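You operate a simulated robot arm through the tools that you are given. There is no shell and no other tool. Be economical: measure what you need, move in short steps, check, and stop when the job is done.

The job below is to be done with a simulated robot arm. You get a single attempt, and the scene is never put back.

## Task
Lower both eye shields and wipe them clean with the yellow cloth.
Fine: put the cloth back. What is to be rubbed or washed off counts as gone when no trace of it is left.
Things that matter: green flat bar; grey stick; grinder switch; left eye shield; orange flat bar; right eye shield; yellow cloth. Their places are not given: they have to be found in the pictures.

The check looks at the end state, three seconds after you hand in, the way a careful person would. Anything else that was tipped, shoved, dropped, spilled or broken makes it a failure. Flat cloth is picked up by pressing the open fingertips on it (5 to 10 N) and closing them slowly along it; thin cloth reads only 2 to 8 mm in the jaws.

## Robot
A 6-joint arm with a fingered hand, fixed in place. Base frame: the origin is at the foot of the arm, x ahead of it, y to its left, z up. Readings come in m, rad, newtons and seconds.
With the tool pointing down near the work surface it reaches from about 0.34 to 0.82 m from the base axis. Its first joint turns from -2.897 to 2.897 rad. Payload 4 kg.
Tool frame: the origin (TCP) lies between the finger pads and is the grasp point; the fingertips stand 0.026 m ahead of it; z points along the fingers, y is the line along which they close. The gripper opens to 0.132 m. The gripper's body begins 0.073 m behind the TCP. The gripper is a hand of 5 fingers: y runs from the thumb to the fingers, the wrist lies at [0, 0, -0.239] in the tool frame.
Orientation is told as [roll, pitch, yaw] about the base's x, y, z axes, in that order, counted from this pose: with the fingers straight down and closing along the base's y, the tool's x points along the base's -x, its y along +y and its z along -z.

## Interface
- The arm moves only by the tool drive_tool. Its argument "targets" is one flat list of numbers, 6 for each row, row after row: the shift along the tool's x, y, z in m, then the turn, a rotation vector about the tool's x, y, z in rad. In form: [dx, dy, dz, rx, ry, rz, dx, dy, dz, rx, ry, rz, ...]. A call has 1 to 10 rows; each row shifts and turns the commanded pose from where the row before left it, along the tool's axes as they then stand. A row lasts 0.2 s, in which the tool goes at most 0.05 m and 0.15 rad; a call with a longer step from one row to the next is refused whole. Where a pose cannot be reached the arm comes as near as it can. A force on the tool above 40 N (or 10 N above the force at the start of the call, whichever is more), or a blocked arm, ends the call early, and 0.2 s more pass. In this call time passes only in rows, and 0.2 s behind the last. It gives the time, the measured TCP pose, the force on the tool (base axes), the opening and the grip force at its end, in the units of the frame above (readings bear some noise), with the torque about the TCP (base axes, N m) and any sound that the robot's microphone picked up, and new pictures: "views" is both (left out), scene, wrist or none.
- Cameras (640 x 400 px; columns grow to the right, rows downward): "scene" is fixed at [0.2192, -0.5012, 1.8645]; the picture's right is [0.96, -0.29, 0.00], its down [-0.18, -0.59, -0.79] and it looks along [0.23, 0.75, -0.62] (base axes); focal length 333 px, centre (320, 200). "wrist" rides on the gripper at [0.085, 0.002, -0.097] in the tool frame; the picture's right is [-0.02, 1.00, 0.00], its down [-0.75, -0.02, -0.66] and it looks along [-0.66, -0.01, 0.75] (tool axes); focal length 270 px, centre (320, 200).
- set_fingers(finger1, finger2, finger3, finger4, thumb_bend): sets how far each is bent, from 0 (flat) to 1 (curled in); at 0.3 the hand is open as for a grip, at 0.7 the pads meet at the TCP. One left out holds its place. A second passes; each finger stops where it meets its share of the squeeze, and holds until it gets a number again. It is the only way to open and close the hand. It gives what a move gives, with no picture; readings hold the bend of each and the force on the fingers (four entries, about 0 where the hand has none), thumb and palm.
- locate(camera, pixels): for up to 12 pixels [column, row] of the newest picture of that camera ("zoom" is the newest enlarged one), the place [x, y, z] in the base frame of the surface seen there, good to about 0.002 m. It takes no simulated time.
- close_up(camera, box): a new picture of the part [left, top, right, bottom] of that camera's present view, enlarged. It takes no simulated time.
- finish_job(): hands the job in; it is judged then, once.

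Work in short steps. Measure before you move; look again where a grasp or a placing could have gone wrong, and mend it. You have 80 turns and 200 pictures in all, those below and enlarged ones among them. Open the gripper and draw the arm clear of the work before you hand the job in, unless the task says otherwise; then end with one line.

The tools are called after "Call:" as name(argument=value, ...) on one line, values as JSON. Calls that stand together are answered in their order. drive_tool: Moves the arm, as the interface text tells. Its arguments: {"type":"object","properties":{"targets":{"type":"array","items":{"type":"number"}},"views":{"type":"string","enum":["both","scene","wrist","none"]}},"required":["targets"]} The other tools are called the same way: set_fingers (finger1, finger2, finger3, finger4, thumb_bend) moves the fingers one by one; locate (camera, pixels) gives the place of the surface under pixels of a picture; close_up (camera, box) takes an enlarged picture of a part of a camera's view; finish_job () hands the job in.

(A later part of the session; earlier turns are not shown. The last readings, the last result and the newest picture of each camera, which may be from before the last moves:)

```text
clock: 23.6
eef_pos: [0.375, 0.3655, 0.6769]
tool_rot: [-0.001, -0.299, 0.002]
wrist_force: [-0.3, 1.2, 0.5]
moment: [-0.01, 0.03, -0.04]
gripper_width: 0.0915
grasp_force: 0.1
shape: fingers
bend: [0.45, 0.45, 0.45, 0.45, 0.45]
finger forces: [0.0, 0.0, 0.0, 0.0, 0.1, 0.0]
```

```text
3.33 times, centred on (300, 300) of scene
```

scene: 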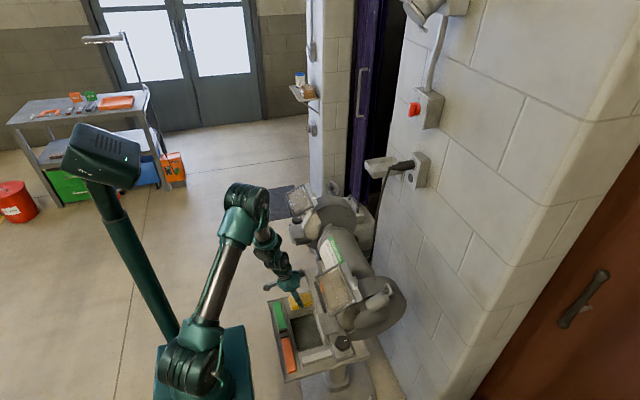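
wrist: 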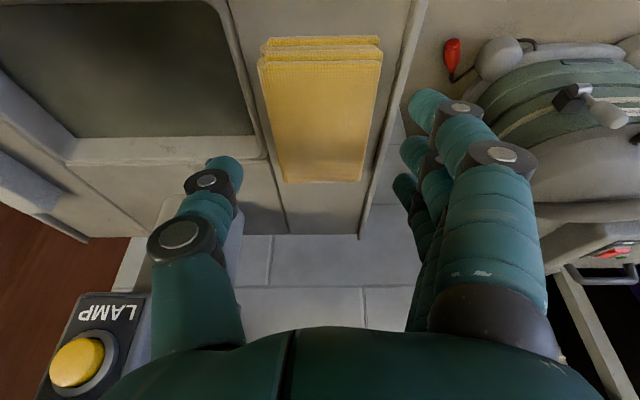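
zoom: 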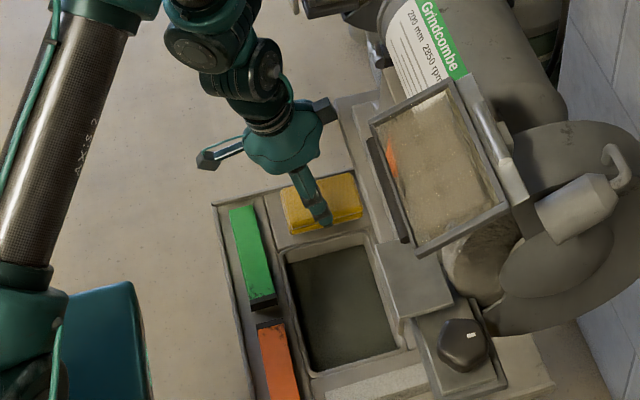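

I check where the hand's dark block (zoom (325,110)) and the LAMP button are relative to the overhang.

Call:
locate(camera="zoom", pixels=[[325, 103], [330, 118], [318, 125], [325, 222], [290, 150], [206, 160]])

Call:
locate(camera="wrist", pixels=[[77, 362], [200, 180], [225, 165], [430, 100], [415, 150], [405, 185], [320, 110]])

```text
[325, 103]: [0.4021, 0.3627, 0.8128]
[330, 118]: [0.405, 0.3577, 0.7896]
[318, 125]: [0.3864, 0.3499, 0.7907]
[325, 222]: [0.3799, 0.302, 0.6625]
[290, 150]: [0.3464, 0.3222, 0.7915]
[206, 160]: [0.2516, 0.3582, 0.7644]
```

```text
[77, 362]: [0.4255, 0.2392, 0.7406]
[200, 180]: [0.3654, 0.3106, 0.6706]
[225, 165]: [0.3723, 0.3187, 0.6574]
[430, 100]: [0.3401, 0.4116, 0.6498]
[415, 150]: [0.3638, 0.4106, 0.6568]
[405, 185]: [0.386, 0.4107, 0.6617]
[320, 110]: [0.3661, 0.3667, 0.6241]
```

The block reaches x≈0.41 near the overhang's edge, so I shift back 15 mm while lowering 40 mm.

Call:
drive_tool(targets=[0.0143, 0, -0.0044, 0, 0, 0, 0.006, 0, 0.019, 0, 0, 0, 0.006, 0, 0.019, 0, 0, 0])

Call:
close_up(camera="scene", box=[220, 240, 380, 360])

```text
clock: 24.4
eef_pos: [0.3609, 0.3683, 0.6378]
tool_rot: [-0.001, -0.3, 0.002]
wrist_force: [0.1, 2.5, 4.6]
moment: [0.31, 0.0, -0.06]
gripper_width: 0.0958
grasp_force: 2.8
shape: fingers
bend: [0.43, 0.44, 0.45, 0.45, 0.45]
finger forces: [1.9, 3.3, 0.0, 0.1, 0.0, 0.0]
```

scene: 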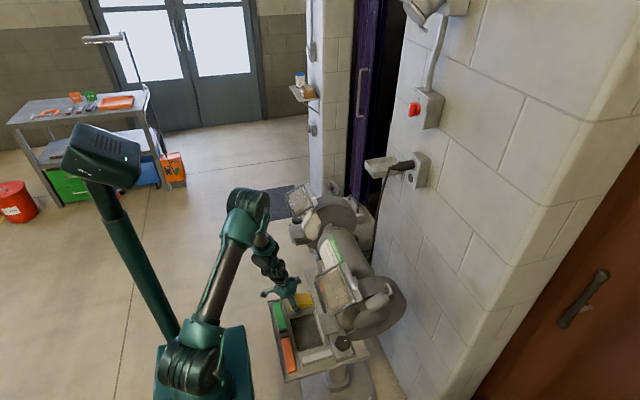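
wrist: 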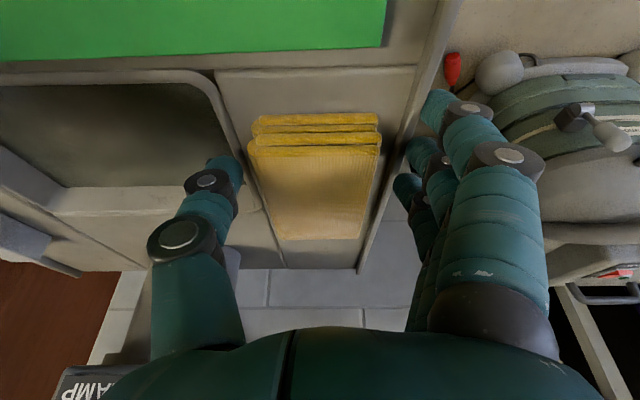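

```text
3.33 times, centred on (300, 300) of scene
```

zoom: 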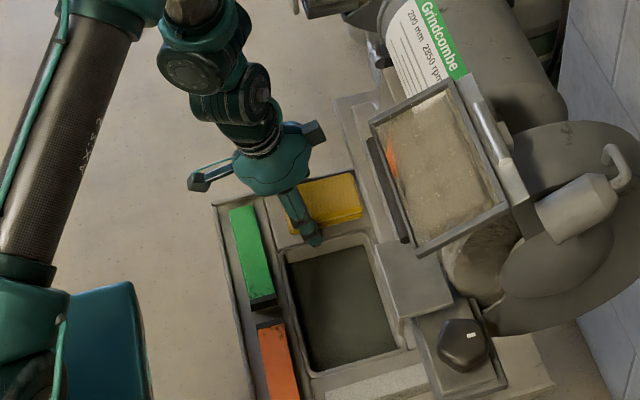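

Fingers 1–2 touch the tray rim lightly (2–3 N). I rise 7 mm and begin closing.

Call:
drive_tool(targets=[-0.002, 0, -0.0067, 0, 0, 0], views="none")

Call:
set_fingers(finger1=0.53, finger2=0.53, finger3=0.53, finger4=0.53, thumb_bend=0.53)

```text
clock: 24.8
eef_pos: [0.3615, 0.3661, 0.6437]
tool_rot: [-0.003, -0.298, 0.001]
wrist_force: [-0.1, 2.4, 0.2]
moment: [0.03, -0.02, -0.05]
gripper_width: 0.0964
grasp_force: 0.8
shape: fingers
bend: [0.42, 0.45, 0.45, 0.45, 0.45]
finger forces: [1.9, 0.0, 0.1, 0.0, 0.0, 0.0]
```

```text
clock: 25.8
eef_pos: [0.3609, 0.367, 0.6455]
tool_rot: [-0.001, -0.298, 0.003]
wrist_force: [0.3, 8.6, 2.6]
moment: [0.44, 0.09, -0.2]
gripper_width: 0.0839
grasp_force: 6.0
shape: fingers
bend: [0.44, 0.52, 0.52, 0.53, 0.52]
finger forces: [8.0, 0.8, 0.7, 0.2, 1.7, 0.1]
```

Finger 1 is blocked with 8 N at bend 0.44. I look closer.

Call:
drive_tool(targets=[0, 0, 0, 0, 0, 0], views="wrist")

Call:
close_up(camera="wrist", box=[180, 60, 500, 260])

```text
clock: 26.2
eef_pos: [0.3611, 0.3679, 0.6436]
tool_rot: [-0.002, -0.297, 0.001]
wrist_force: [0.2, 7.9, 2.5]
moment: [0.46, 0.1, -0.15]
gripper_width: 0.084
grasp_force: 6.6
shape: fingers
bend: [0.44, 0.52, 0.52, 0.53, 0.52]
finger forces: [8.0, 0.9, 0.8, 0.2, 1.7, 0.1]
```

wrist: 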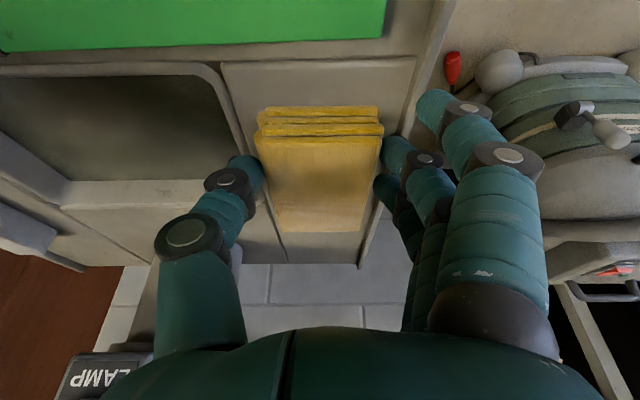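

```text
2.00 times, centred on (340, 160) of wrist
```

zoom: 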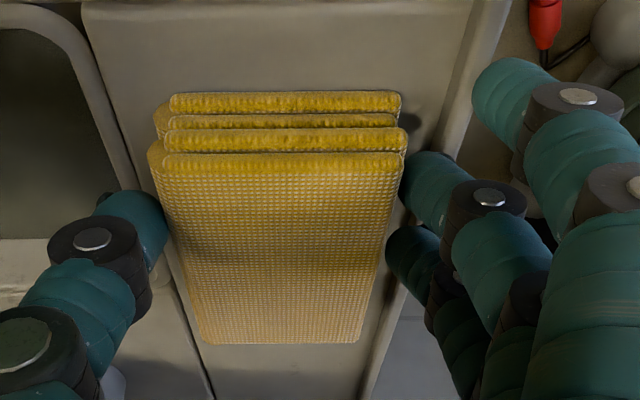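

Finger 1 sits outside the rim; the others and the thumb touch the cloth. I open finger 1 and squeeze with the rest.

Call:
set_fingers(finger1=0.3, finger2=0.6, finger3=0.6, finger4=0.6, thumb_bend=0.6)

Call:
drive_tool(targets=[0, 0, 0, 0, 0, 0], views="wrist")

```text
clock: 27.2
eef_pos: [0.36, 0.3673, 0.6456]
tool_rot: [-0.004, -0.298, 0.002]
wrist_force: [-1.2, -0.2, 1.0]
moment: [-0.06, -0.01, 0.01]
gripper_width: 0.1048
grasp_force: 11.2
shape: fingers
bend: [0.3, 0.54, 0.54, 0.56, 0.55]
finger forces: [0.1, 4.4, 4.2, 2.4, 11.7, 0.0]
```

```text
clock: 27.6
eef_pos: [0.3606, 0.3659, 0.6432]
tool_rot: [-0.003, -0.299, 0.002]
wrist_force: [1.3, -0.1, -0.4]
moment: [-0.05, -0.07, -0.05]
gripper_width: 0.1047
grasp_force: 10.8
shape: fingers
bend: [0.3, 0.54, 0.54, 0.56, 0.55]
finger forces: [0.1, 4.4, 4.2, 2.5, 11.6, 0.0]
```

wrist: 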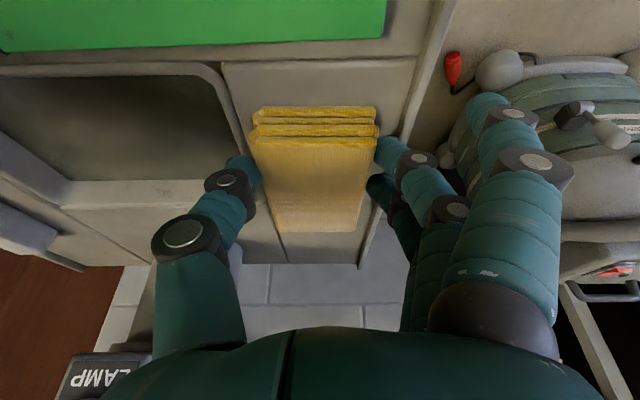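

Grip of 11 N on the cloth. I lift gently 4 cm straight up and check.

Call:
drive_tool(targets=[-0.003, 0, -0.0095, 0, 0, 0, -0.0044, 0, -0.0143, 0, 0, 0, -0.0044, 0, -0.0143, 0, 0, 0], views="wrist")

Call:
close_up(camera="scene", box=[220, 240, 380, 360])

```text
clock: 28.4
eef_pos: [0.3592, 0.3663, 0.6835]
tool_rot: [-0.003, -0.298, 0.002]
wrist_force: [-0.3, 0.0, -0.1]
moment: [0.04, 0.02, 0.0]
gripper_width: 0.1048
grasp_force: 12.3
shape: fingers
bend: [0.3, 0.54, 0.54, 0.58, 0.55]
finger forces: [0.1, 5.1, 4.6, 3.3, 11.1, 0.1]
```

wrist: 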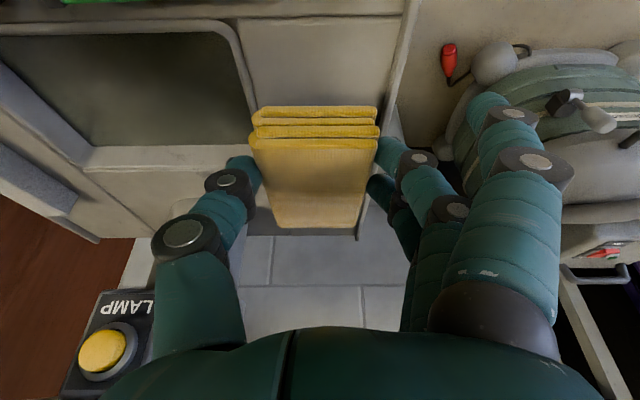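

```text
3.33 times, centred on (300, 300) of scene
```

zoom: 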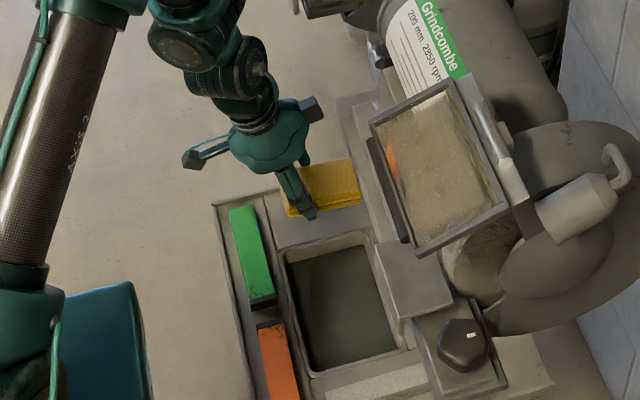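

The cloth is held. I back away from the overhang and raise it, cloth in hand, toward the left shield.

Call:
drive_tool(targets=[0.035, 0, -0.0214, 0, 0, 0, 0.035, 0, -0.0214, 0, 0, 0, 0.035, 0, -0.0214, 0, 0, 0, -0.0133, 0, -0.043, 0, 0, 0, -0.0133, 0, -0.043, 0, 0, 0, -0.0133, 0, -0.043, 0, 0, 0, -0.0133, 0, -0.043, 0, 0, 0, -0.0133, 0, -0.043, 0, 0, 0, -0.0133, 0, -0.043, 0, 0, 0, -0.0133, 0, -0.043, 0, 0, 0], views="none")

Call:
set_fingers(finger1=0.55)

Call:
drive_tool(targets=[-0.0133, 0, -0.043, 0, 0, 0, -0.0133, 0.01, -0.043, 0, 0, 0, -0.0133, 0.02, -0.04, 0, 0, 0, -0.0133, 0.02, -0.04, 0, 0, 0])

Call:
close_up(camera="scene", box=[300, 230, 380, 310])

Call:
close_up(camera="scene", box=[270, 170, 350, 220])

```text
clock: 30.6
eef_pos: [0.2393, 0.3669, 1.0273]
tool_rot: [-0.009, -0.296, 0.002]
wrist_force: [0.6, -0.1, -0.8]
moment: [-0.02, 0.0, 0.03]
gripper_width: 0.1047
grasp_force: 11.0
shape: fingers
bend: [0.3, 0.54, 0.54, 0.58, 0.55]
finger forces: [0.1, 5.1, 4.7, 1.9, 11.0, 0.1]
```

```text
clock: 31.6
eef_pos: [0.2401, 0.3688, 1.0281]
tool_rot: [-0.005, -0.3, 0.002]
wrist_force: [0.1, 0.2, -0.8]
moment: [0.0, 0.02, -0.01]
gripper_width: 0.0674
grasp_force: 11.8
shape: fingers
bend: [0.54, 0.54, 0.54, 0.58, 0.55]
finger forces: [0.5, 5.1, 4.6, 1.9, 11.3, 0.0]
```

```text
clock: 32.8
eef_pos: [0.257, 0.3897, 1.2376]
tool_rot: [0.075, -0.31, -0.072]
wrist_force: [-1.2, 0.3, -0.2]
moment: [-0.09, -0.02, 0.01]
gripper_width: 0.0672
grasp_force: 11.6
shape: fingers
bend: [0.54, 0.54, 0.54, 0.58, 0.55]
finger forces: [0.4, 4.9, 4.6, 1.7, 11.1, 0.0]
stopped in row 4: the arm was blocked; the commanded pose is now the measured one
```

scene: 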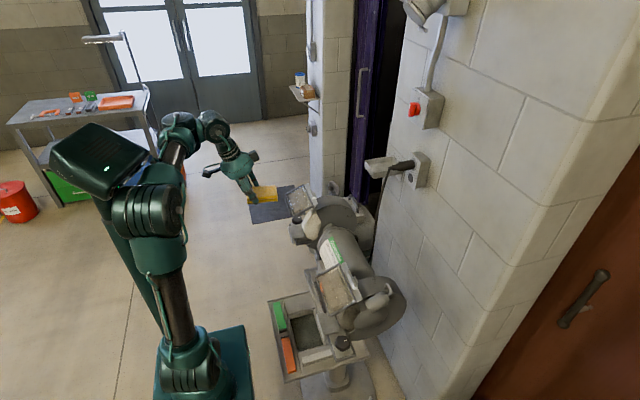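
wrist: 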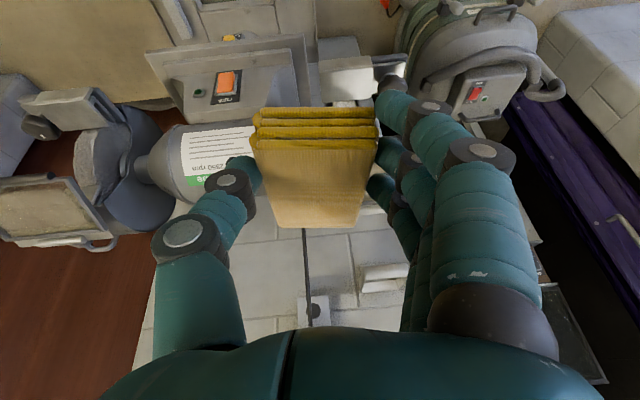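

```text
5.00 times, centred on (340, 270) of scene
```

zoom: 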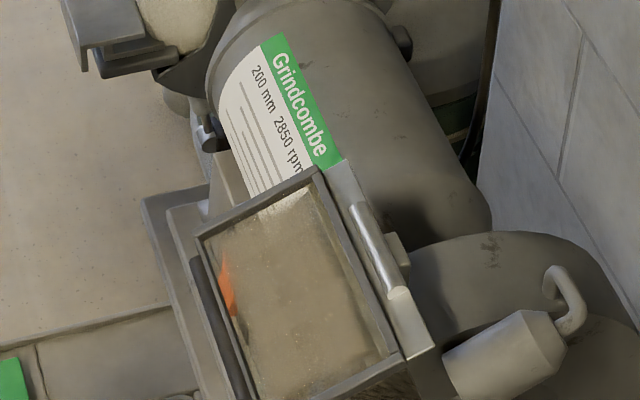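

```text
8.00 times, centred on (310, 195) of scene
```

zoom: 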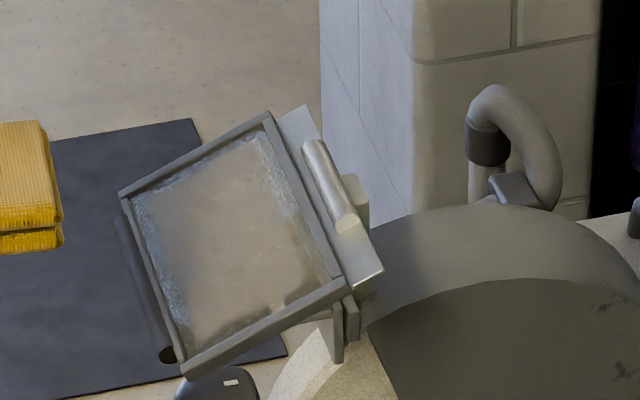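

The pane is dusty within a slightly raised frame. I measure the frame rim against the pane.

Call:
locate(camera="zoom", pixels=[[270, 335], [240, 320], [230, 240], [300, 200], [325, 280], [305, 165], [270, 120], [125, 193], [200, 365], [165, 355], [140, 210], [320, 185]])

```text
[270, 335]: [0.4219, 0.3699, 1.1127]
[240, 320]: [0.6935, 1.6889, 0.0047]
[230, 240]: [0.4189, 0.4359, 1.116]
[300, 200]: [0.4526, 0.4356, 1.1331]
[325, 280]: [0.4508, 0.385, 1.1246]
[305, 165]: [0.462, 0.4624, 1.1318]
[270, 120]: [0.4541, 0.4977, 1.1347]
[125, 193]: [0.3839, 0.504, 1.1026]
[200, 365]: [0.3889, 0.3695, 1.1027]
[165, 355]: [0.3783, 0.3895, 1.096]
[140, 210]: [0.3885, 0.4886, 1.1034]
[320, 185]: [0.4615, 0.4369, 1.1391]
```

Rim is only about 2–3 mm above the pane (pane x 0.385–0.455, y 0.375–0.495, slope ≈0.38 rad). I correct the small twist and tilt the hand to ≈0.78 rad so the cloth's front bottom edge leads, moving above the left shield.

Call:
drive_tool(targets=[-0.0286, 0.011, 0.012, 0.027, -0.117, -0.034, -0.0273, 0.011, 0.0125, 0.026, -0.117, -0.034, -0.0256, 0.011, 0.0157, 0, -0.118, 0, -0.0237, 0.011, 0.0184, 0, -0.118, 0])

Call:
close_up(camera="scene", box=[230, 140, 390, 240])

```text
clock: 33.9
eef_pos: [0.3739, 0.3903, 1.3084]
tool_rot: [0.198, -0.809, -0.162]
wrist_force: [-0.1, 0.9, -0.7]
moment: [-0.02, 0.04, -0.07]
gripper_width: 0.0671
grasp_force: 10.4
shape: fingers
bend: [0.54, 0.54, 0.54, 0.58, 0.55]
finger forces: [0.5, 4.9, 4.5, 1.3, 10.9, 0.0]
stopped in row 4: the arm was blocked; the commanded pose is now the measured one
```

scene: 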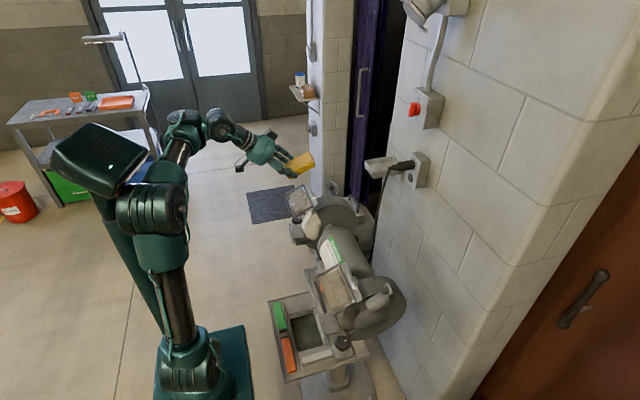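
wrist: 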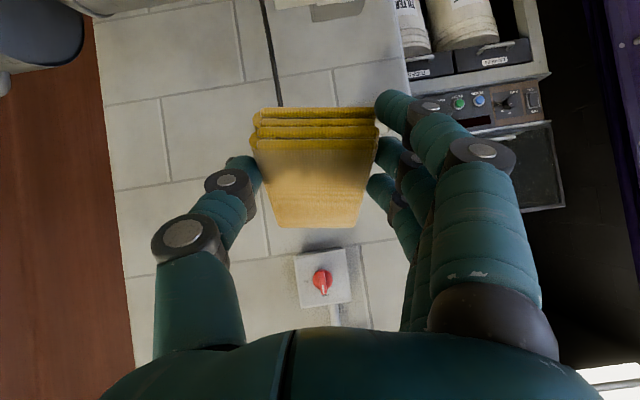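

```text
4.00 times, centred on (310, 190) of scene
```

zoom: 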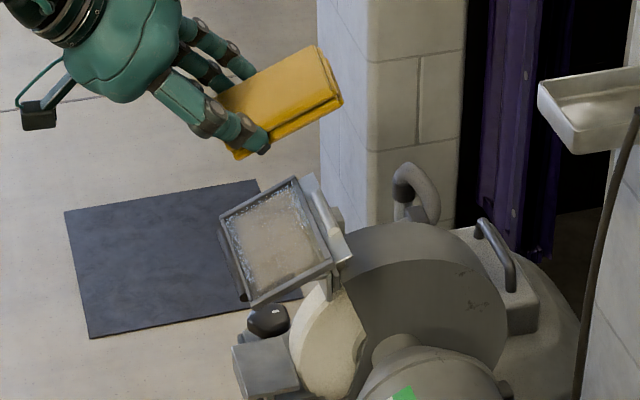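

The arm jammed high and close in (fold limit), twisting slightly (roll 0.2, yaw -0.16). I unfold by moving lower and forward, and undo the twist.

Call:
drive_tool(targets=[0.014, 0.015, 0.027, 0.027, 0.036, -0.037, 0.014, 0.015, 0.027, 0.027, 0.036, -0.037, 0.014, 0.015, 0.027, 0.027, 0.036, -0.037])

Call:
close_up(camera="scene", box=[70, 100, 390, 300])

```text
clock: 34.7
eef_pos: [0.3989, 0.4466, 1.2195]
tool_rot: [-0.015, -0.708, 0.025]
wrist_force: [-0.5, 0.1, -0.1]
moment: [0.05, 0.01, 0.03]
gripper_width: 0.0669
grasp_force: 11.3
shape: fingers
bend: [0.54, 0.54, 0.54, 0.58, 0.55]
finger forces: [0.6, 4.6, 4.4, 1.4, 10.9, 0.0]
```

scene: 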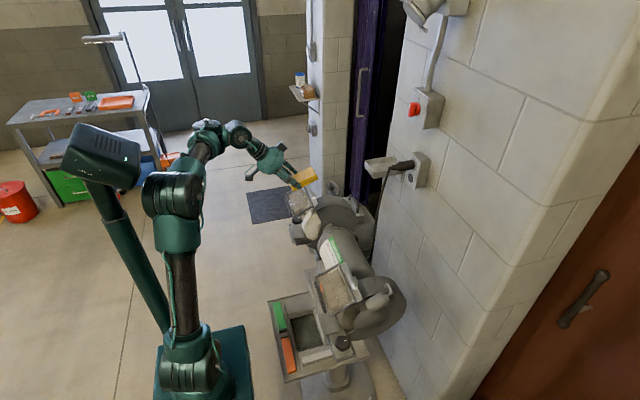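
wrist: 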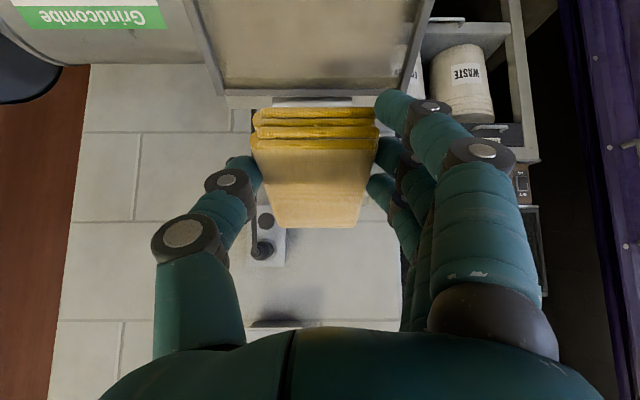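

```text
2.00 times, centred on (230, 200) of scene
```

zoom: 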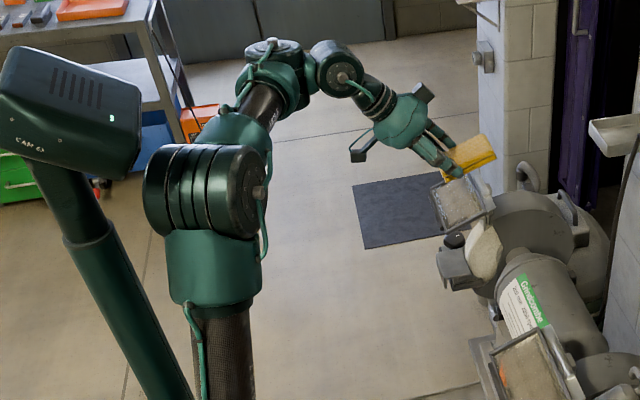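

Now well posed over the left shield (tilt 0.71). I tilt a little more so the front edge leads, and lower to just above the pane.

Call:
drive_tool(targets=[0, -0.0116, 0, 0, -0.12, 0, 0.008, 0, 0.013, 0, 0, 0, 0.008, 0, 0.013, 0, 0, 0, 0.007, 0, 0.01, 0, 0, 0, 0.003, 0, 0.004, 0, 0, 0])

Call:
close_up(camera="scene", box=[260, 150, 360, 220])

```text
clock: 35.9
eef_pos: [0.411, 0.4336, 1.1736]
tool_rot: [-0.016, -0.829, 0.023]
wrist_force: [-0.1, 0.3, -0.7]
moment: [0.02, 0.02, 0.03]
gripper_width: 0.0667
grasp_force: 11.2
shape: fingers
bend: [0.54, 0.54, 0.54, 0.58, 0.55]
finger forces: [0.6, 4.8, 4.5, 1.2, 10.8, 0.0]
```

scene: 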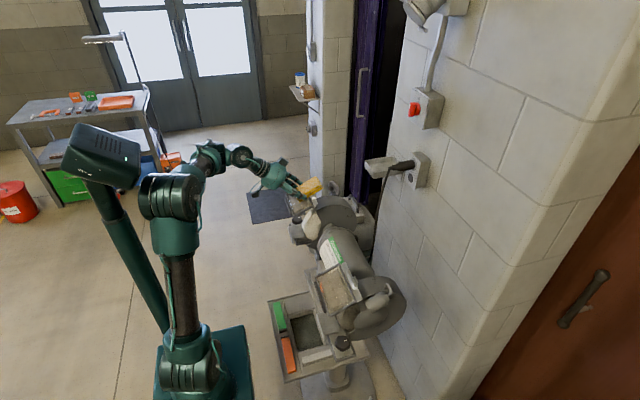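
wrist: 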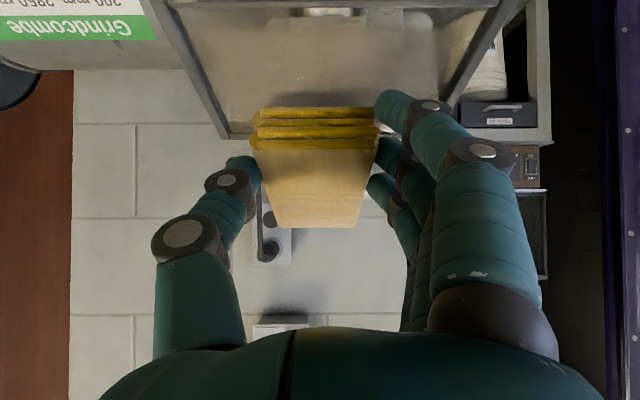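

```text
5.71 times, centred on (310, 185) of scene
```

zoom: 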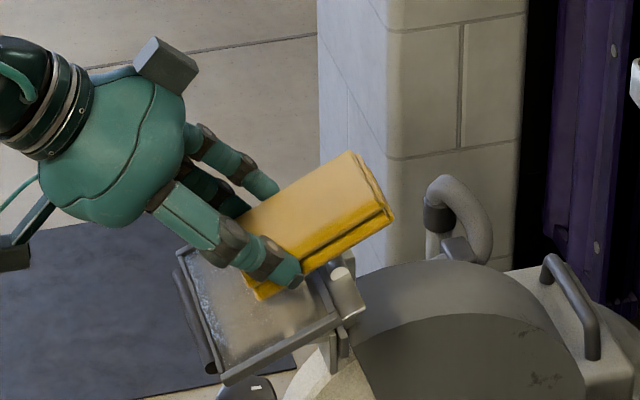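

The cloth edge hovers ~8 mm over the pane. I lower until light contact.

Call:
drive_tool(targets=[0.003, 0, 0.0027, 0, 0, 0, 0.003, 0, 0.0027, 0, 0, 0, 0.0022, 0, 0.002, 0, 0, 0], views="none")

```text
clock: 36.7
eef_pos: [0.4115, 0.4335, 1.1626]
tool_rot: [-0.014, -0.828, 0.025]
wrist_force: [-0.5, 0.4, 1.1]
moment: [-0.02, 0.0, -0.03]
gripper_width: 0.0668
grasp_force: 10.7
shape: fingers
bend: [0.54, 0.54, 0.54, 0.58, 0.55]
finger forces: [0.6, 4.9, 4.5, 1.2, 10.8, 0.0]
```

Barely touching (1 N). Another few mm down.

Call:
drive_tool(targets=[0.0015, 0, 0.0014, 0, 0, 0, 0.0015, 0, 0.0014, 0, 0, 0], views="wrist")

Call:
close_up(camera="scene", box=[270, 170, 350, 220])

```text
clock: 37.3
eef_pos: [0.4126, 0.4347, 1.1612]
tool_rot: [-0.006, -0.832, 0.017]
wrist_force: [-3.1, 2.2, 22.4]
moment: [0.79, 0.17, 0.07]
gripper_width: 0.0667
grasp_force: 21.3
shape: fingers
bend: [0.57, 0.54, 0.54, 0.58, 0.55]
finger forces: [21.4, 5.0, 4.6, 1.7, 10.9, 0.1]
```

wrist: 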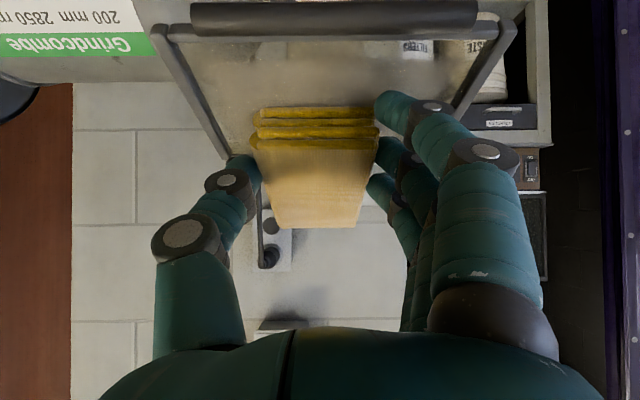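

```text
8.00 times, centred on (310, 195) of scene
```

zoom: 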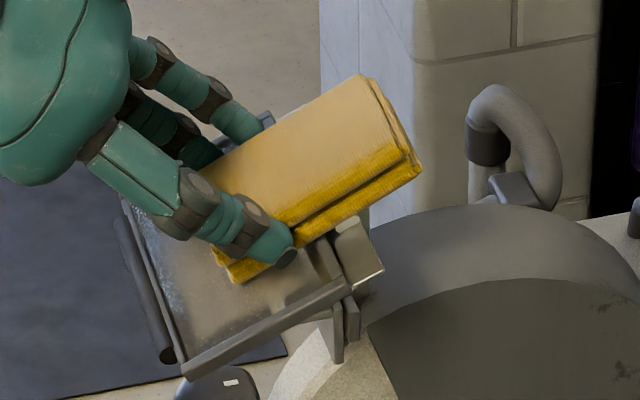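

Finger 1 now presses the shield with 21 N while the cloth touches. I lift 2 mm and make a trial stroke toward the front edge, then look at the pane.

Call:
drive_tool(targets=[-0.0018, 0, -0.0017, 0, 0, 0, 0.0116, 0, -0.0056, 0, 0, 0, 0.0116, 0, -0.0056, 0, 0, 0], views="wrist")

Call:
close_up(camera="scene", box=[270, 170, 350, 220])

Call:
close_up(camera="wrist", box=[140, 0, 500, 225])

```text
clock: 38.1
eef_pos: [0.3865, 0.4334, 1.1514]
tool_rot: [-0.019, -0.829, 0.025]
wrist_force: [-0.9, 0.2, 5.0]
moment: [0.17, 0.06, 0.06]
gripper_width: 0.0663
grasp_force: 14.5
shape: fingers
bend: [0.56, 0.54, 0.54, 0.58, 0.55]
finger forces: [6.4, 4.8, 4.5, 1.7, 11.1, 0.1]
```

wrist: 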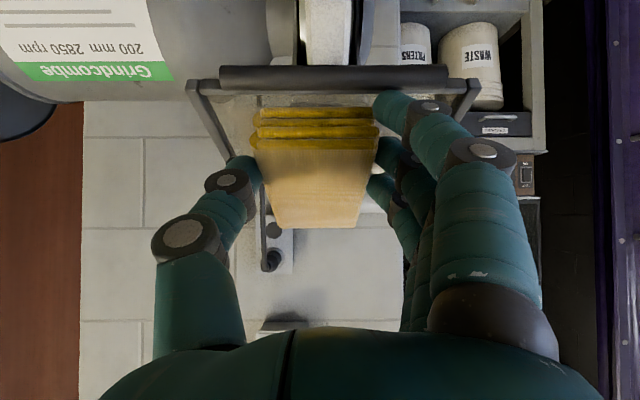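

```text
8.00 times, centred on (310, 195) of scene
```

zoom: 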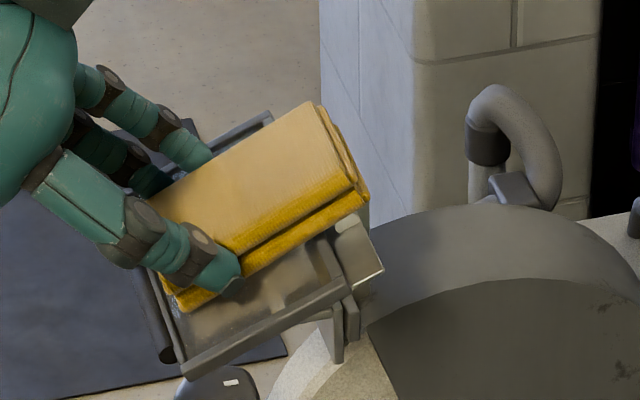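

```text
1.78 times, centred on (320, 112) of wrist
```

zoom: 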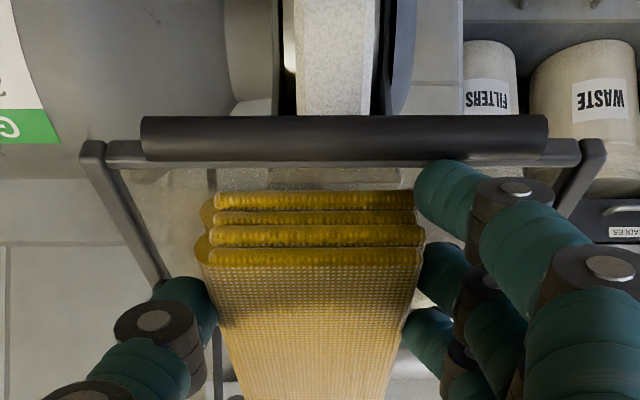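

I lift off to see whether the stroke removed dust.

Call:
drive_tool(targets=[-0.01, 0, -0.02, 0, 0, 0, 0, 0, -0.04, 0, 0, 0, 0, 0, -0.045, 0, 0, 0], views="wrist")

Call:
close_up(camera="scene", box=[270, 170, 350, 220])

```text
clock: 39.1
eef_pos: [0.3667, 0.4062, 1.2126]
tool_rot: [-0.066, -0.824, -0.058]
wrist_force: [-0.8, 0.6, -0.5]
moment: [0.03, 0.01, 0.02]
gripper_width: 0.0665
grasp_force: 11.0
shape: fingers
bend: [0.55, 0.54, 0.54, 0.58, 0.55]
finger forces: [0.7, 4.8, 4.4, 1.6, 10.8, 0.0]
stopped in row 3: the arm was blocked; the commanded pose is now the measured one
```

wrist: 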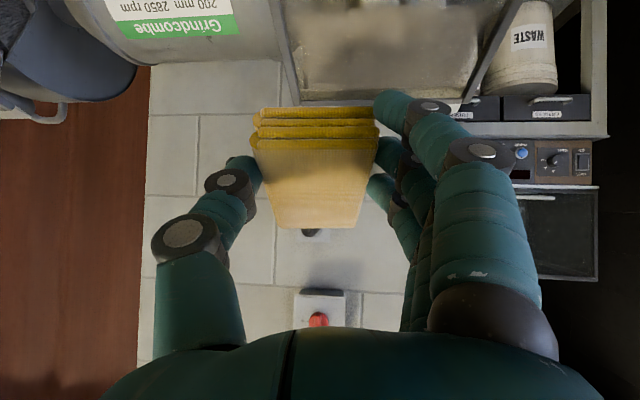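

```text
8.00 times, centred on (310, 195) of scene
```

zoom: 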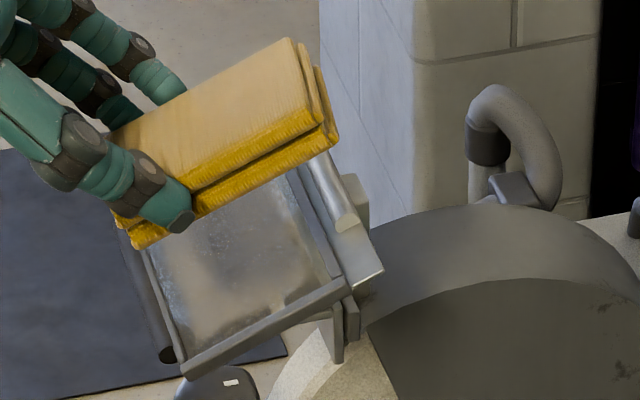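

The stroke cleaned part of the pane (grey area at zoom (230,210)), so the method works. I straighten the small twist, reduce tilt to 0.70 to keep finger 1 off, and return above the pane's rear.

Call:
drive_tool(targets=[-0.0114, 0.0135, 0.03, -0.054, 0.062, -0.02, -0.0114, 0.0135, 0.03, -0.054, 0.062, -0.02], views="none")

Call:
close_up(camera="scene", box=[270, 170, 350, 220])

```text
clock: 39.7
eef_pos: [0.4194, 0.4289, 1.1924]
tool_rot: [0.023, -0.7, -0.001]
wrist_force: [0.0, -0.3, -0.1]
moment: [-0.01, 0.02, 0.03]
gripper_width: 0.0663
grasp_force: 11.2
shape: fingers
bend: [0.55, 0.54, 0.54, 0.58, 0.55]
finger forces: [0.7, 4.9, 4.5, 1.5, 10.6, 0.1]
```

```text
8.00 times, centred on (310, 195) of scene
```

zoom: 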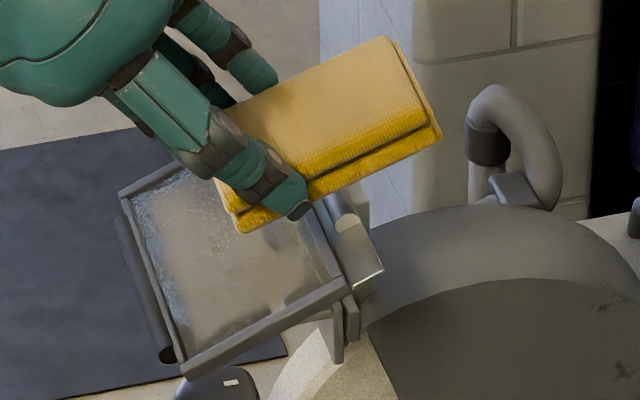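

I lower here at the flatter tilt in small steps to find contact.

Call:
drive_tool(targets=[0.0064, 0.004, 0.0077, 0, 0, 0, 0.0064, 0, 0.0077, 0, 0, 0, 0.002, 0, 0.0023, 0, 0, 0, 0.002, 0, 0.0023, 0, 0, 0], views="none")

Call:
close_up(camera="scene", box=[270, 170, 350, 220])

```text
clock: 40.7
eef_pos: [0.4214, 0.4351, 1.168]
tool_rot: [0.027, -0.704, -0.006]
wrist_force: [-7.3, -0.6, 25.2]
moment: [0.18, -0.95, 0.07]
gripper_width: 0.0661
grasp_force: 22.5
shape: fingers
bend: [0.55, 0.54, 0.54, 0.62, 0.56]
finger forces: [0.1, 4.3, 4.7, 22.9, 12.2, 0.1]
```

```text
8.00 times, centred on (310, 195) of scene
```

zoom: 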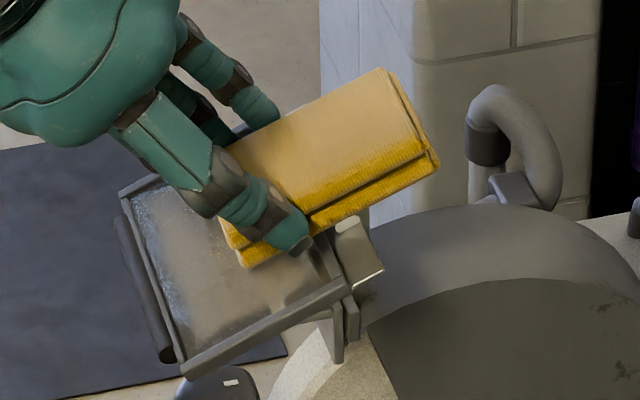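

Finger 4 hit the hinge (23 N): fingertips sit too low for a flush wipe. Instead I'll hold the tool upright so the cloth's far end, which then hangs ~26 mm below the fingertips, does the wiping. I lift and untilt.

Call:
drive_tool(targets=[-0.0257, 0, -0.0306, 0, 0.0, 0, -0.0257, 0, -0.0306, 0, 0.14, 0, 0, 0, 0, 0, 0.14, 0, 0, 0, 0, 0, 0.14, 0, 0, 0, 0, 0, 0.14, 0, 0.02, 0, 0, 0, 0.14, 0])

Call:
set_fingers(finger1=0.75, finger2=0.75, finger3=0.75, finger4=0.75, thumb_bend=0.75)

Call:
close_up(camera="scene", box=[250, 140, 370, 220])

```text
clock: 42.1
eef_pos: [0.3437, 0.4363, 1.2018]
tool_rot: [0.023, -0.07, 0.011]
wrist_force: [-0.2, 0.7, -0.7]
moment: [-0.01, 0.01, -0.02]
gripper_width: 0.066
grasp_force: 11.0
shape: fingers
bend: [0.55, 0.54, 0.54, 0.59, 0.56]
finger forces: [0.4, 5.1, 4.5, 1.2, 11.0, 0.0]
out of reach, approached as far as the arm can: row 3, 4, 5, 6
```

scene: 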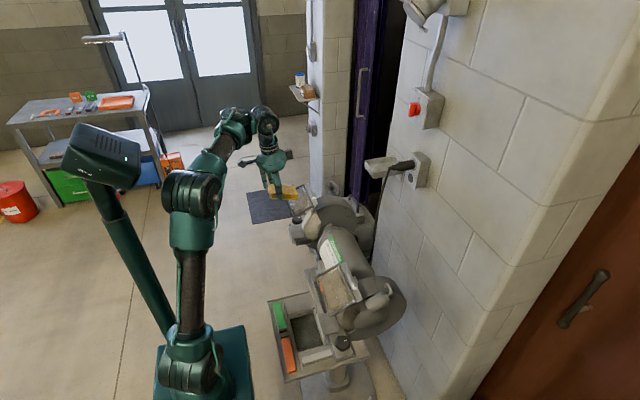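
wrist: 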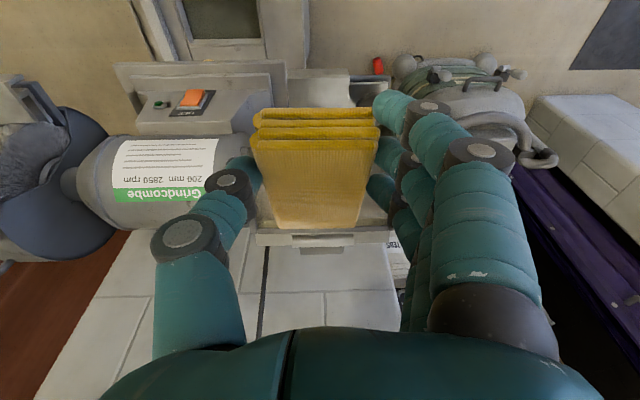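

```text
clock: 43.1
eef_pos: [0.3451, 0.437, 1.2023]
tool_rot: [0.022, -0.071, 0.012]
wrist_force: [-0.6, 0.0, 0.2]
moment: [0.01, 0.02, -0.01]
gripper_width: 0.0613
grasp_force: 29.8
shape: fingers
bend: [0.61, 0.57, 0.57, 0.61, 0.58]
finger forces: [8.2, 7.8, 7.7, 6.7, 29.5, 0.0]
```

```text
5.00 times, centred on (310, 180) of scene
```

zoom: 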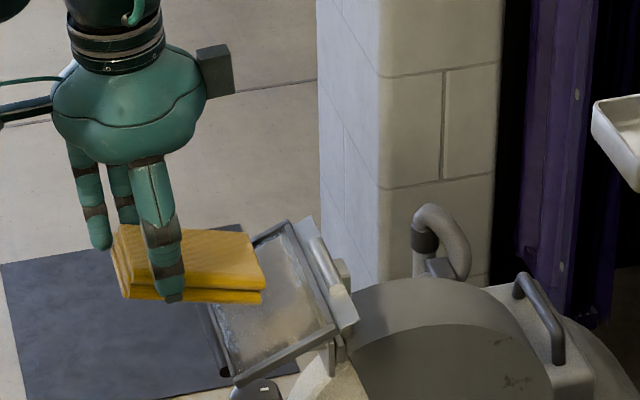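

Grip is now 30 N. I locate the cloth's far lower edge relative to the hand.

Call:
locate(camera="zoom", pixels=[[262, 301], [262, 266], [240, 302], [200, 300], [170, 298], [122, 292], [250, 240], [265, 345], [300, 300], [285, 245], [245, 330]])

Call:
close_up(camera="scene", box=[285, 180, 335, 220])

```text
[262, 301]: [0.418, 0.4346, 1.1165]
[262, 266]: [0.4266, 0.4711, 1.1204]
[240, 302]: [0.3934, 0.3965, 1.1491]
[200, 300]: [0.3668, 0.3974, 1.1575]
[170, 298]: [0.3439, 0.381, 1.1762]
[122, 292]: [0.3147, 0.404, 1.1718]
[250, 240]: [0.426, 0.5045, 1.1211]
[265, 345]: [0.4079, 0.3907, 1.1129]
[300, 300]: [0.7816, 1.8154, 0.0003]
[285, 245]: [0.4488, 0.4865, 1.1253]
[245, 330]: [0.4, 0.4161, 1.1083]
```

```text
10.00 times, centred on (310, 200) of scene
```

zoom: 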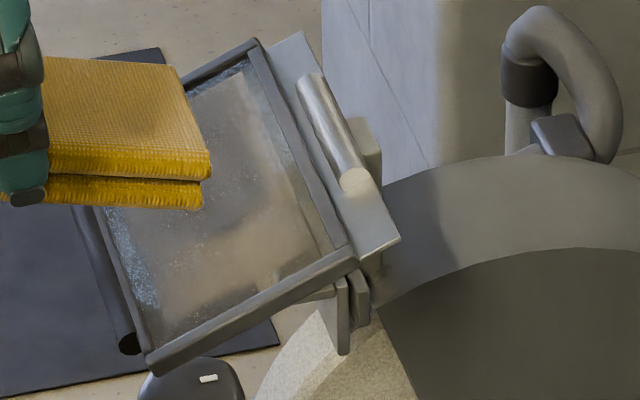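

The far edge hangs at offset (+0.06, -0.057) from the TCP. The commanded pose may differ from the measured one after "out of reach", so I make a small downward step and read.

Call:
drive_tool(targets=[0.02, 0, 0, 0, 0, 0, 0.02, 0, 0.01, 0, 0, 0], views="none")

```text
clock: 43.7
eef_pos: [0.307, 0.4392, 1.1959]
tool_rot: [0.014, -0.073, 0.013]
wrist_force: [-0.1, -0.5, -0.3]
moment: [0.03, 0.03, 0.03]
gripper_width: 0.0614
grasp_force: 30.3
shape: fingers
bend: [0.61, 0.57, 0.57, 0.61, 0.58]
finger forces: [8.1, 7.8, 7.8, 6.6, 29.5, 0.0]
out of reach, approached as far as the arm can: row 2
```

Tracking is fine. I move the cloth edge above the rear of the pane.

Call:
drive_tool(targets=[-0.036, -0.003, 0, 0, 0, 0, -0.034, -0.003, 0, 0, 0, 0, 0, 0, 0.005, 0, 0, 0], views="none")

Call:
close_up(camera="scene", box=[260, 160, 350, 220])

```text
clock: 44.5
eef_pos: [0.37, 0.4317, 1.1924]
tool_rot: [0.02, -0.072, 0.01]
wrist_force: [1.1, -0.3, -0.8]
moment: [0.03, 0.01, -0.01]
gripper_width: 0.0614
grasp_force: 30.0
shape: fingers
bend: [0.61, 0.57, 0.57, 0.61, 0.58]
finger forces: [7.7, 7.9, 7.7, 6.7, 29.4, 0.1]
out of reach, approached as far as the arm can: row 2
```

```text
6.67 times, centred on (305, 190) of scene
```

zoom: 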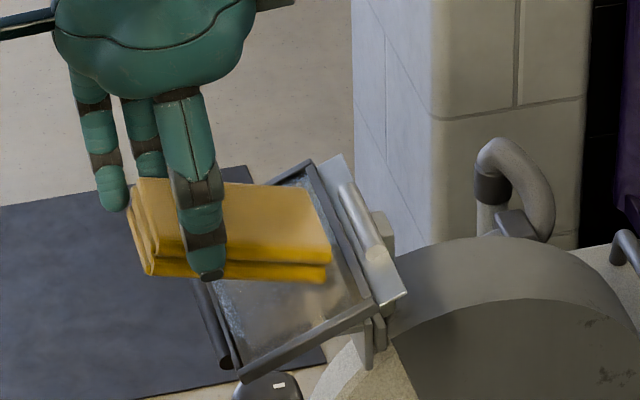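

I lower in 4–5 mm steps until the cloth edge touches the pane.

Call:
drive_tool(targets=[0, 0, 0.006, 0, 0, 0, 0, 0, 0.005, 0, 0, 0, 0, 0, 0.004, 0, 0, 0, 0, 0, 0.002, 0, 0, 0], views="none")

Call:
close_up(camera="scene", box=[260, 160, 350, 220])

```text
clock: 45.4
eef_pos: [0.3685, 0.4338, 1.1815]
tool_rot: [0.025, -0.075, 0.015]
wrist_force: [-8.0, -2.5, 15.9]
moment: [0.26, -0.61, -0.02]
gripper_width: 0.0481
grasp_force: 38.1
shape: fingers
bend: [0.7, 0.57, 0.57, 0.66, 0.58]
finger forces: [0.0, 7.6, 8.0, 32.3, 28.3, 0.1]
stopped in row 4: the force on the tool passed its limit at 42 N (the readings are from after the stop); the commanded pose is now the measured one
```

```text
6.67 times, centred on (305, 190) of scene
```

zoom: 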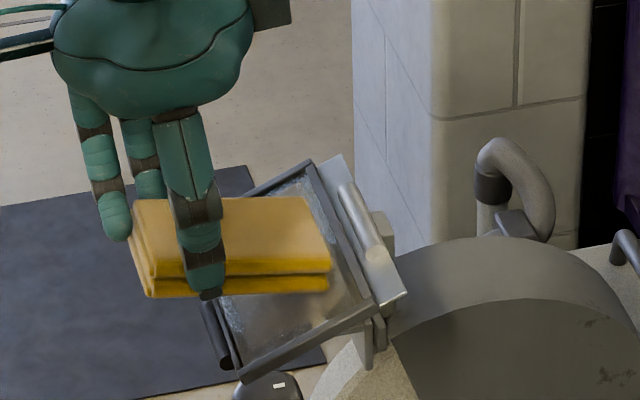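

Contact made but too strong (16 N settled). I raise 3 mm and read the force.

Call:
drive_tool(targets=[0, 0, -0.003, 0, 0, 0], views="none")

```text
clock: 45.8
eef_pos: [0.3692, 0.4326, 1.1829]
tool_rot: [0.024, -0.076, 0.013]
wrist_force: [-6.3, -0.6, 9.2]
moment: [0.12, -0.31, 0.03]
gripper_width: 0.0478
grasp_force: 34.0
shape: fingers
bend: [0.7, 0.57, 0.57, 0.65, 0.58]
finger forces: [0.1, 8.2, 8.5, 24.7, 27.0, 0.0]
```

9 N: good enough for wiping. I stroke forward down the slope in small rows.

Call:
drive_tool(targets=[0.0103, 0, 0.0028, 0, 0, 0, 0.0103, 0, 0.0033, 0, 0, 0, 0.0103, 0, 0.0033, 0, 0, 0, 0.0103, 0, 0.0033, 0, 0, 0], views="wrist")

Call:
close_up(camera="scene", box=[260, 160, 350, 220])

```text
clock: 46.8
eef_pos: [0.3294, 0.4327, 1.1678]
tool_rot: [0.024, -0.074, 0.017]
wrist_force: [-0.7, -0.1, -0.7]
moment: [-0.01, -0.03, -0.03]
gripper_width: 0.0474
grasp_force: 26.8
shape: fingers
bend: [0.7, 0.56, 0.56, 0.62, 0.58]
finger forces: [0.1, 9.2, 9.1, 10.0, 25.3, 0.0]
```

wrist: 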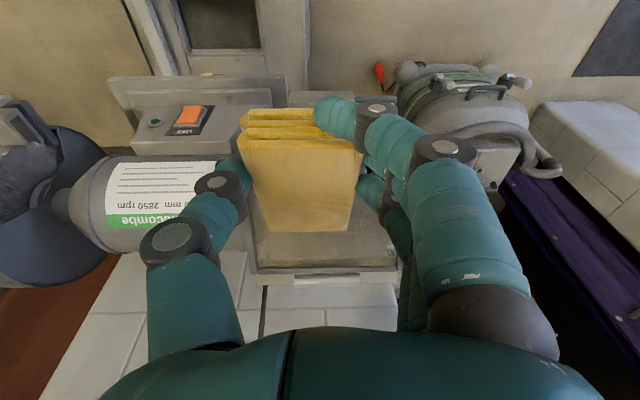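

```text
6.67 times, centred on (305, 190) of scene
```

zoom: 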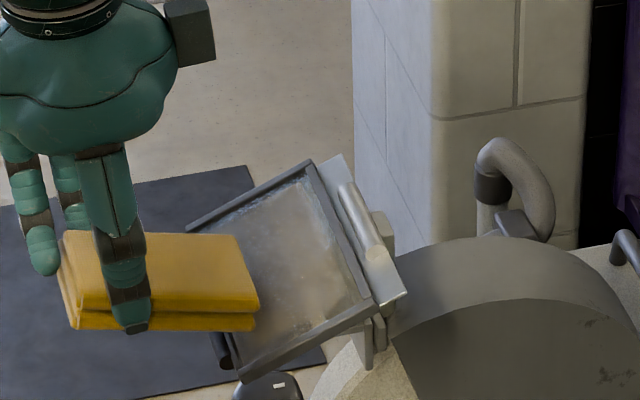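

The pane's middle now looks clear. I take a large close-up to see the remaining dirt.

Call:
close_up(camera="scene", box=[285, 180, 325, 220])

Call:
close_up(camera="wrist", box=[220, 180, 420, 305])

```text
10.00 times, centred on (305, 200) of scene
```

zoom: 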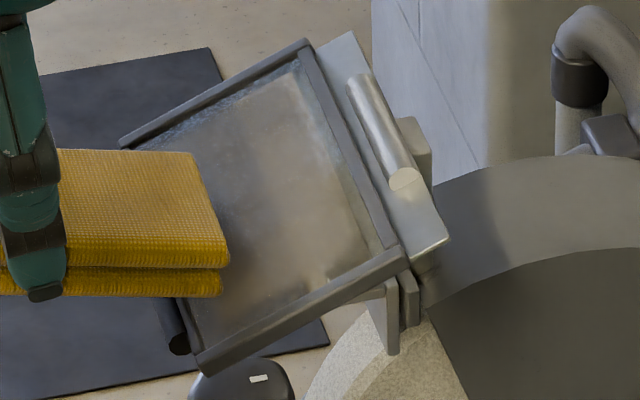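

```text
3.20 times, centred on (320, 242) of wrist
```

zoom: 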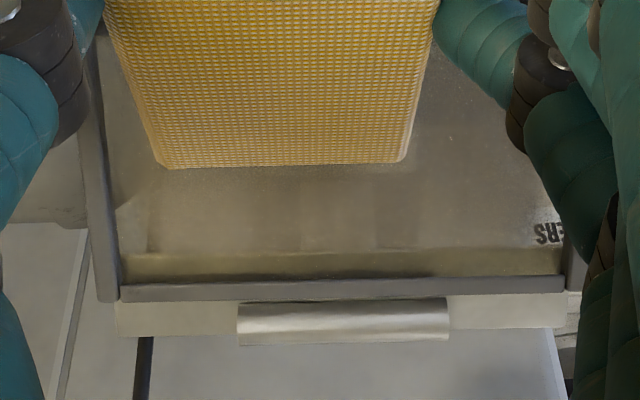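

Remaining: a band along the rear rail, and the side strips. I measure the cloth edge's present offset and the pane's limits.

Call:
locate(camera="wrist", pixels=[[270, 231], [345, 229], [310, 230], [258, 255], [395, 255], [325, 268], [262, 266], [394, 262], [325, 240], [250, 185], [325, 257]])

Call:
locate(camera="scene", pixels=[[298.8, 198.3], [295, 198.4], [299.2, 195], [305, 205], [312, 195]])

```text
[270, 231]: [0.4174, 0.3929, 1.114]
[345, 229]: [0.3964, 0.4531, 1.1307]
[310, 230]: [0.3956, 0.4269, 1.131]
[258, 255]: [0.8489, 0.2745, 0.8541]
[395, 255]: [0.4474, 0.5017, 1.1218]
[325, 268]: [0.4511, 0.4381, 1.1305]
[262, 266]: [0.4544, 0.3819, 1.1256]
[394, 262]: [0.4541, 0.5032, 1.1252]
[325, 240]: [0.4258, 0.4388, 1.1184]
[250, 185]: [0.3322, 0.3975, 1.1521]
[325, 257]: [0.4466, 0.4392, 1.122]
```

```text
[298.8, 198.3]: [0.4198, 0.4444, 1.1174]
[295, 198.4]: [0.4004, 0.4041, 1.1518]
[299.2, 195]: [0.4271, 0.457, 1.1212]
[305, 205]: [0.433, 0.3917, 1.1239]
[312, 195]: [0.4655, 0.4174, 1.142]
```

Cloth end offset is now (+0.067, -0.063) with pane at z≈1.122 by the rear rail. I lift, go to the rear-right corner and lower to contact.

Call:
drive_tool(targets=[-0.002, 0, -0.03, 0, 0, 0, -0.0242, -0.0075, 0.0018, 0, 0, 0, -0.0242, -0.0075, 0.0018, 0, 0, 0, 0.0005, 0, 0.008, 0, 0, 0, 0.0003, 0, 0.003, 0, 0, 0], views="none")

```text
clock: 48.0
eef_pos: [0.3776, 0.4193, 1.1866]
tool_rot: [0.025, -0.076, 0.015]
wrist_force: [-8.3, 0.3, 14.3]
moment: [0.32, -0.56, 0.13]
gripper_width: 0.0472
grasp_force: 35.0
shape: fingers
bend: [0.7, 0.56, 0.56, 0.64, 0.58]
finger forces: [0.0, 8.1, 8.4, 26.0, 27.7, 0.0]
```

Contact 14 N. I sweep across in +y, step forward, and sweep back.

Call:
drive_tool(targets=[0, 0.015, 0, 0, 0, 0, 0, 0.015, 0, 0, 0, 0, 0, 0.015, 0, 0, 0, 0, 0, 0.013, 0, 0, 0, 0, 0.012, 0, 0.0025, 0, 0, 0, 0, -0.015, 0, 0, 0, 0, 0, -0.015, 0, 0, 0, 0, 0, -0.015, 0, 0, 0, 0, 0, -0.013, 0, 0, 0, 0], views="none")

Call:
close_up(camera="scene", box=[270, 170, 340, 220])

```text
clock: 50.0
eef_pos: [0.3598, 0.4191, 1.1801]
tool_rot: [0.021, -0.073, 0.017]
wrist_force: [-1.6, 0.6, 3.0]
moment: [0.17, -0.16, 0.12]
gripper_width: 0.0473
grasp_force: 29.1
shape: fingers
bend: [0.7, 0.56, 0.56, 0.62, 0.58]
finger forces: [0.1, 9.3, 9.0, 14.1, 25.5, 0.0]
out of reach, approached as far as the arm can: row 3, 4
```

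```text
8.00 times, centred on (305, 195) of scene
```

zoom: 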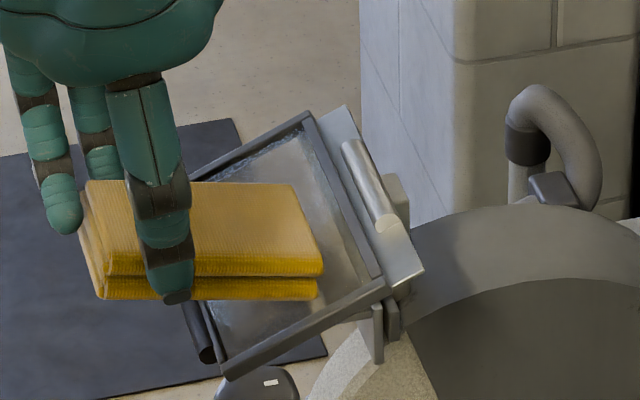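

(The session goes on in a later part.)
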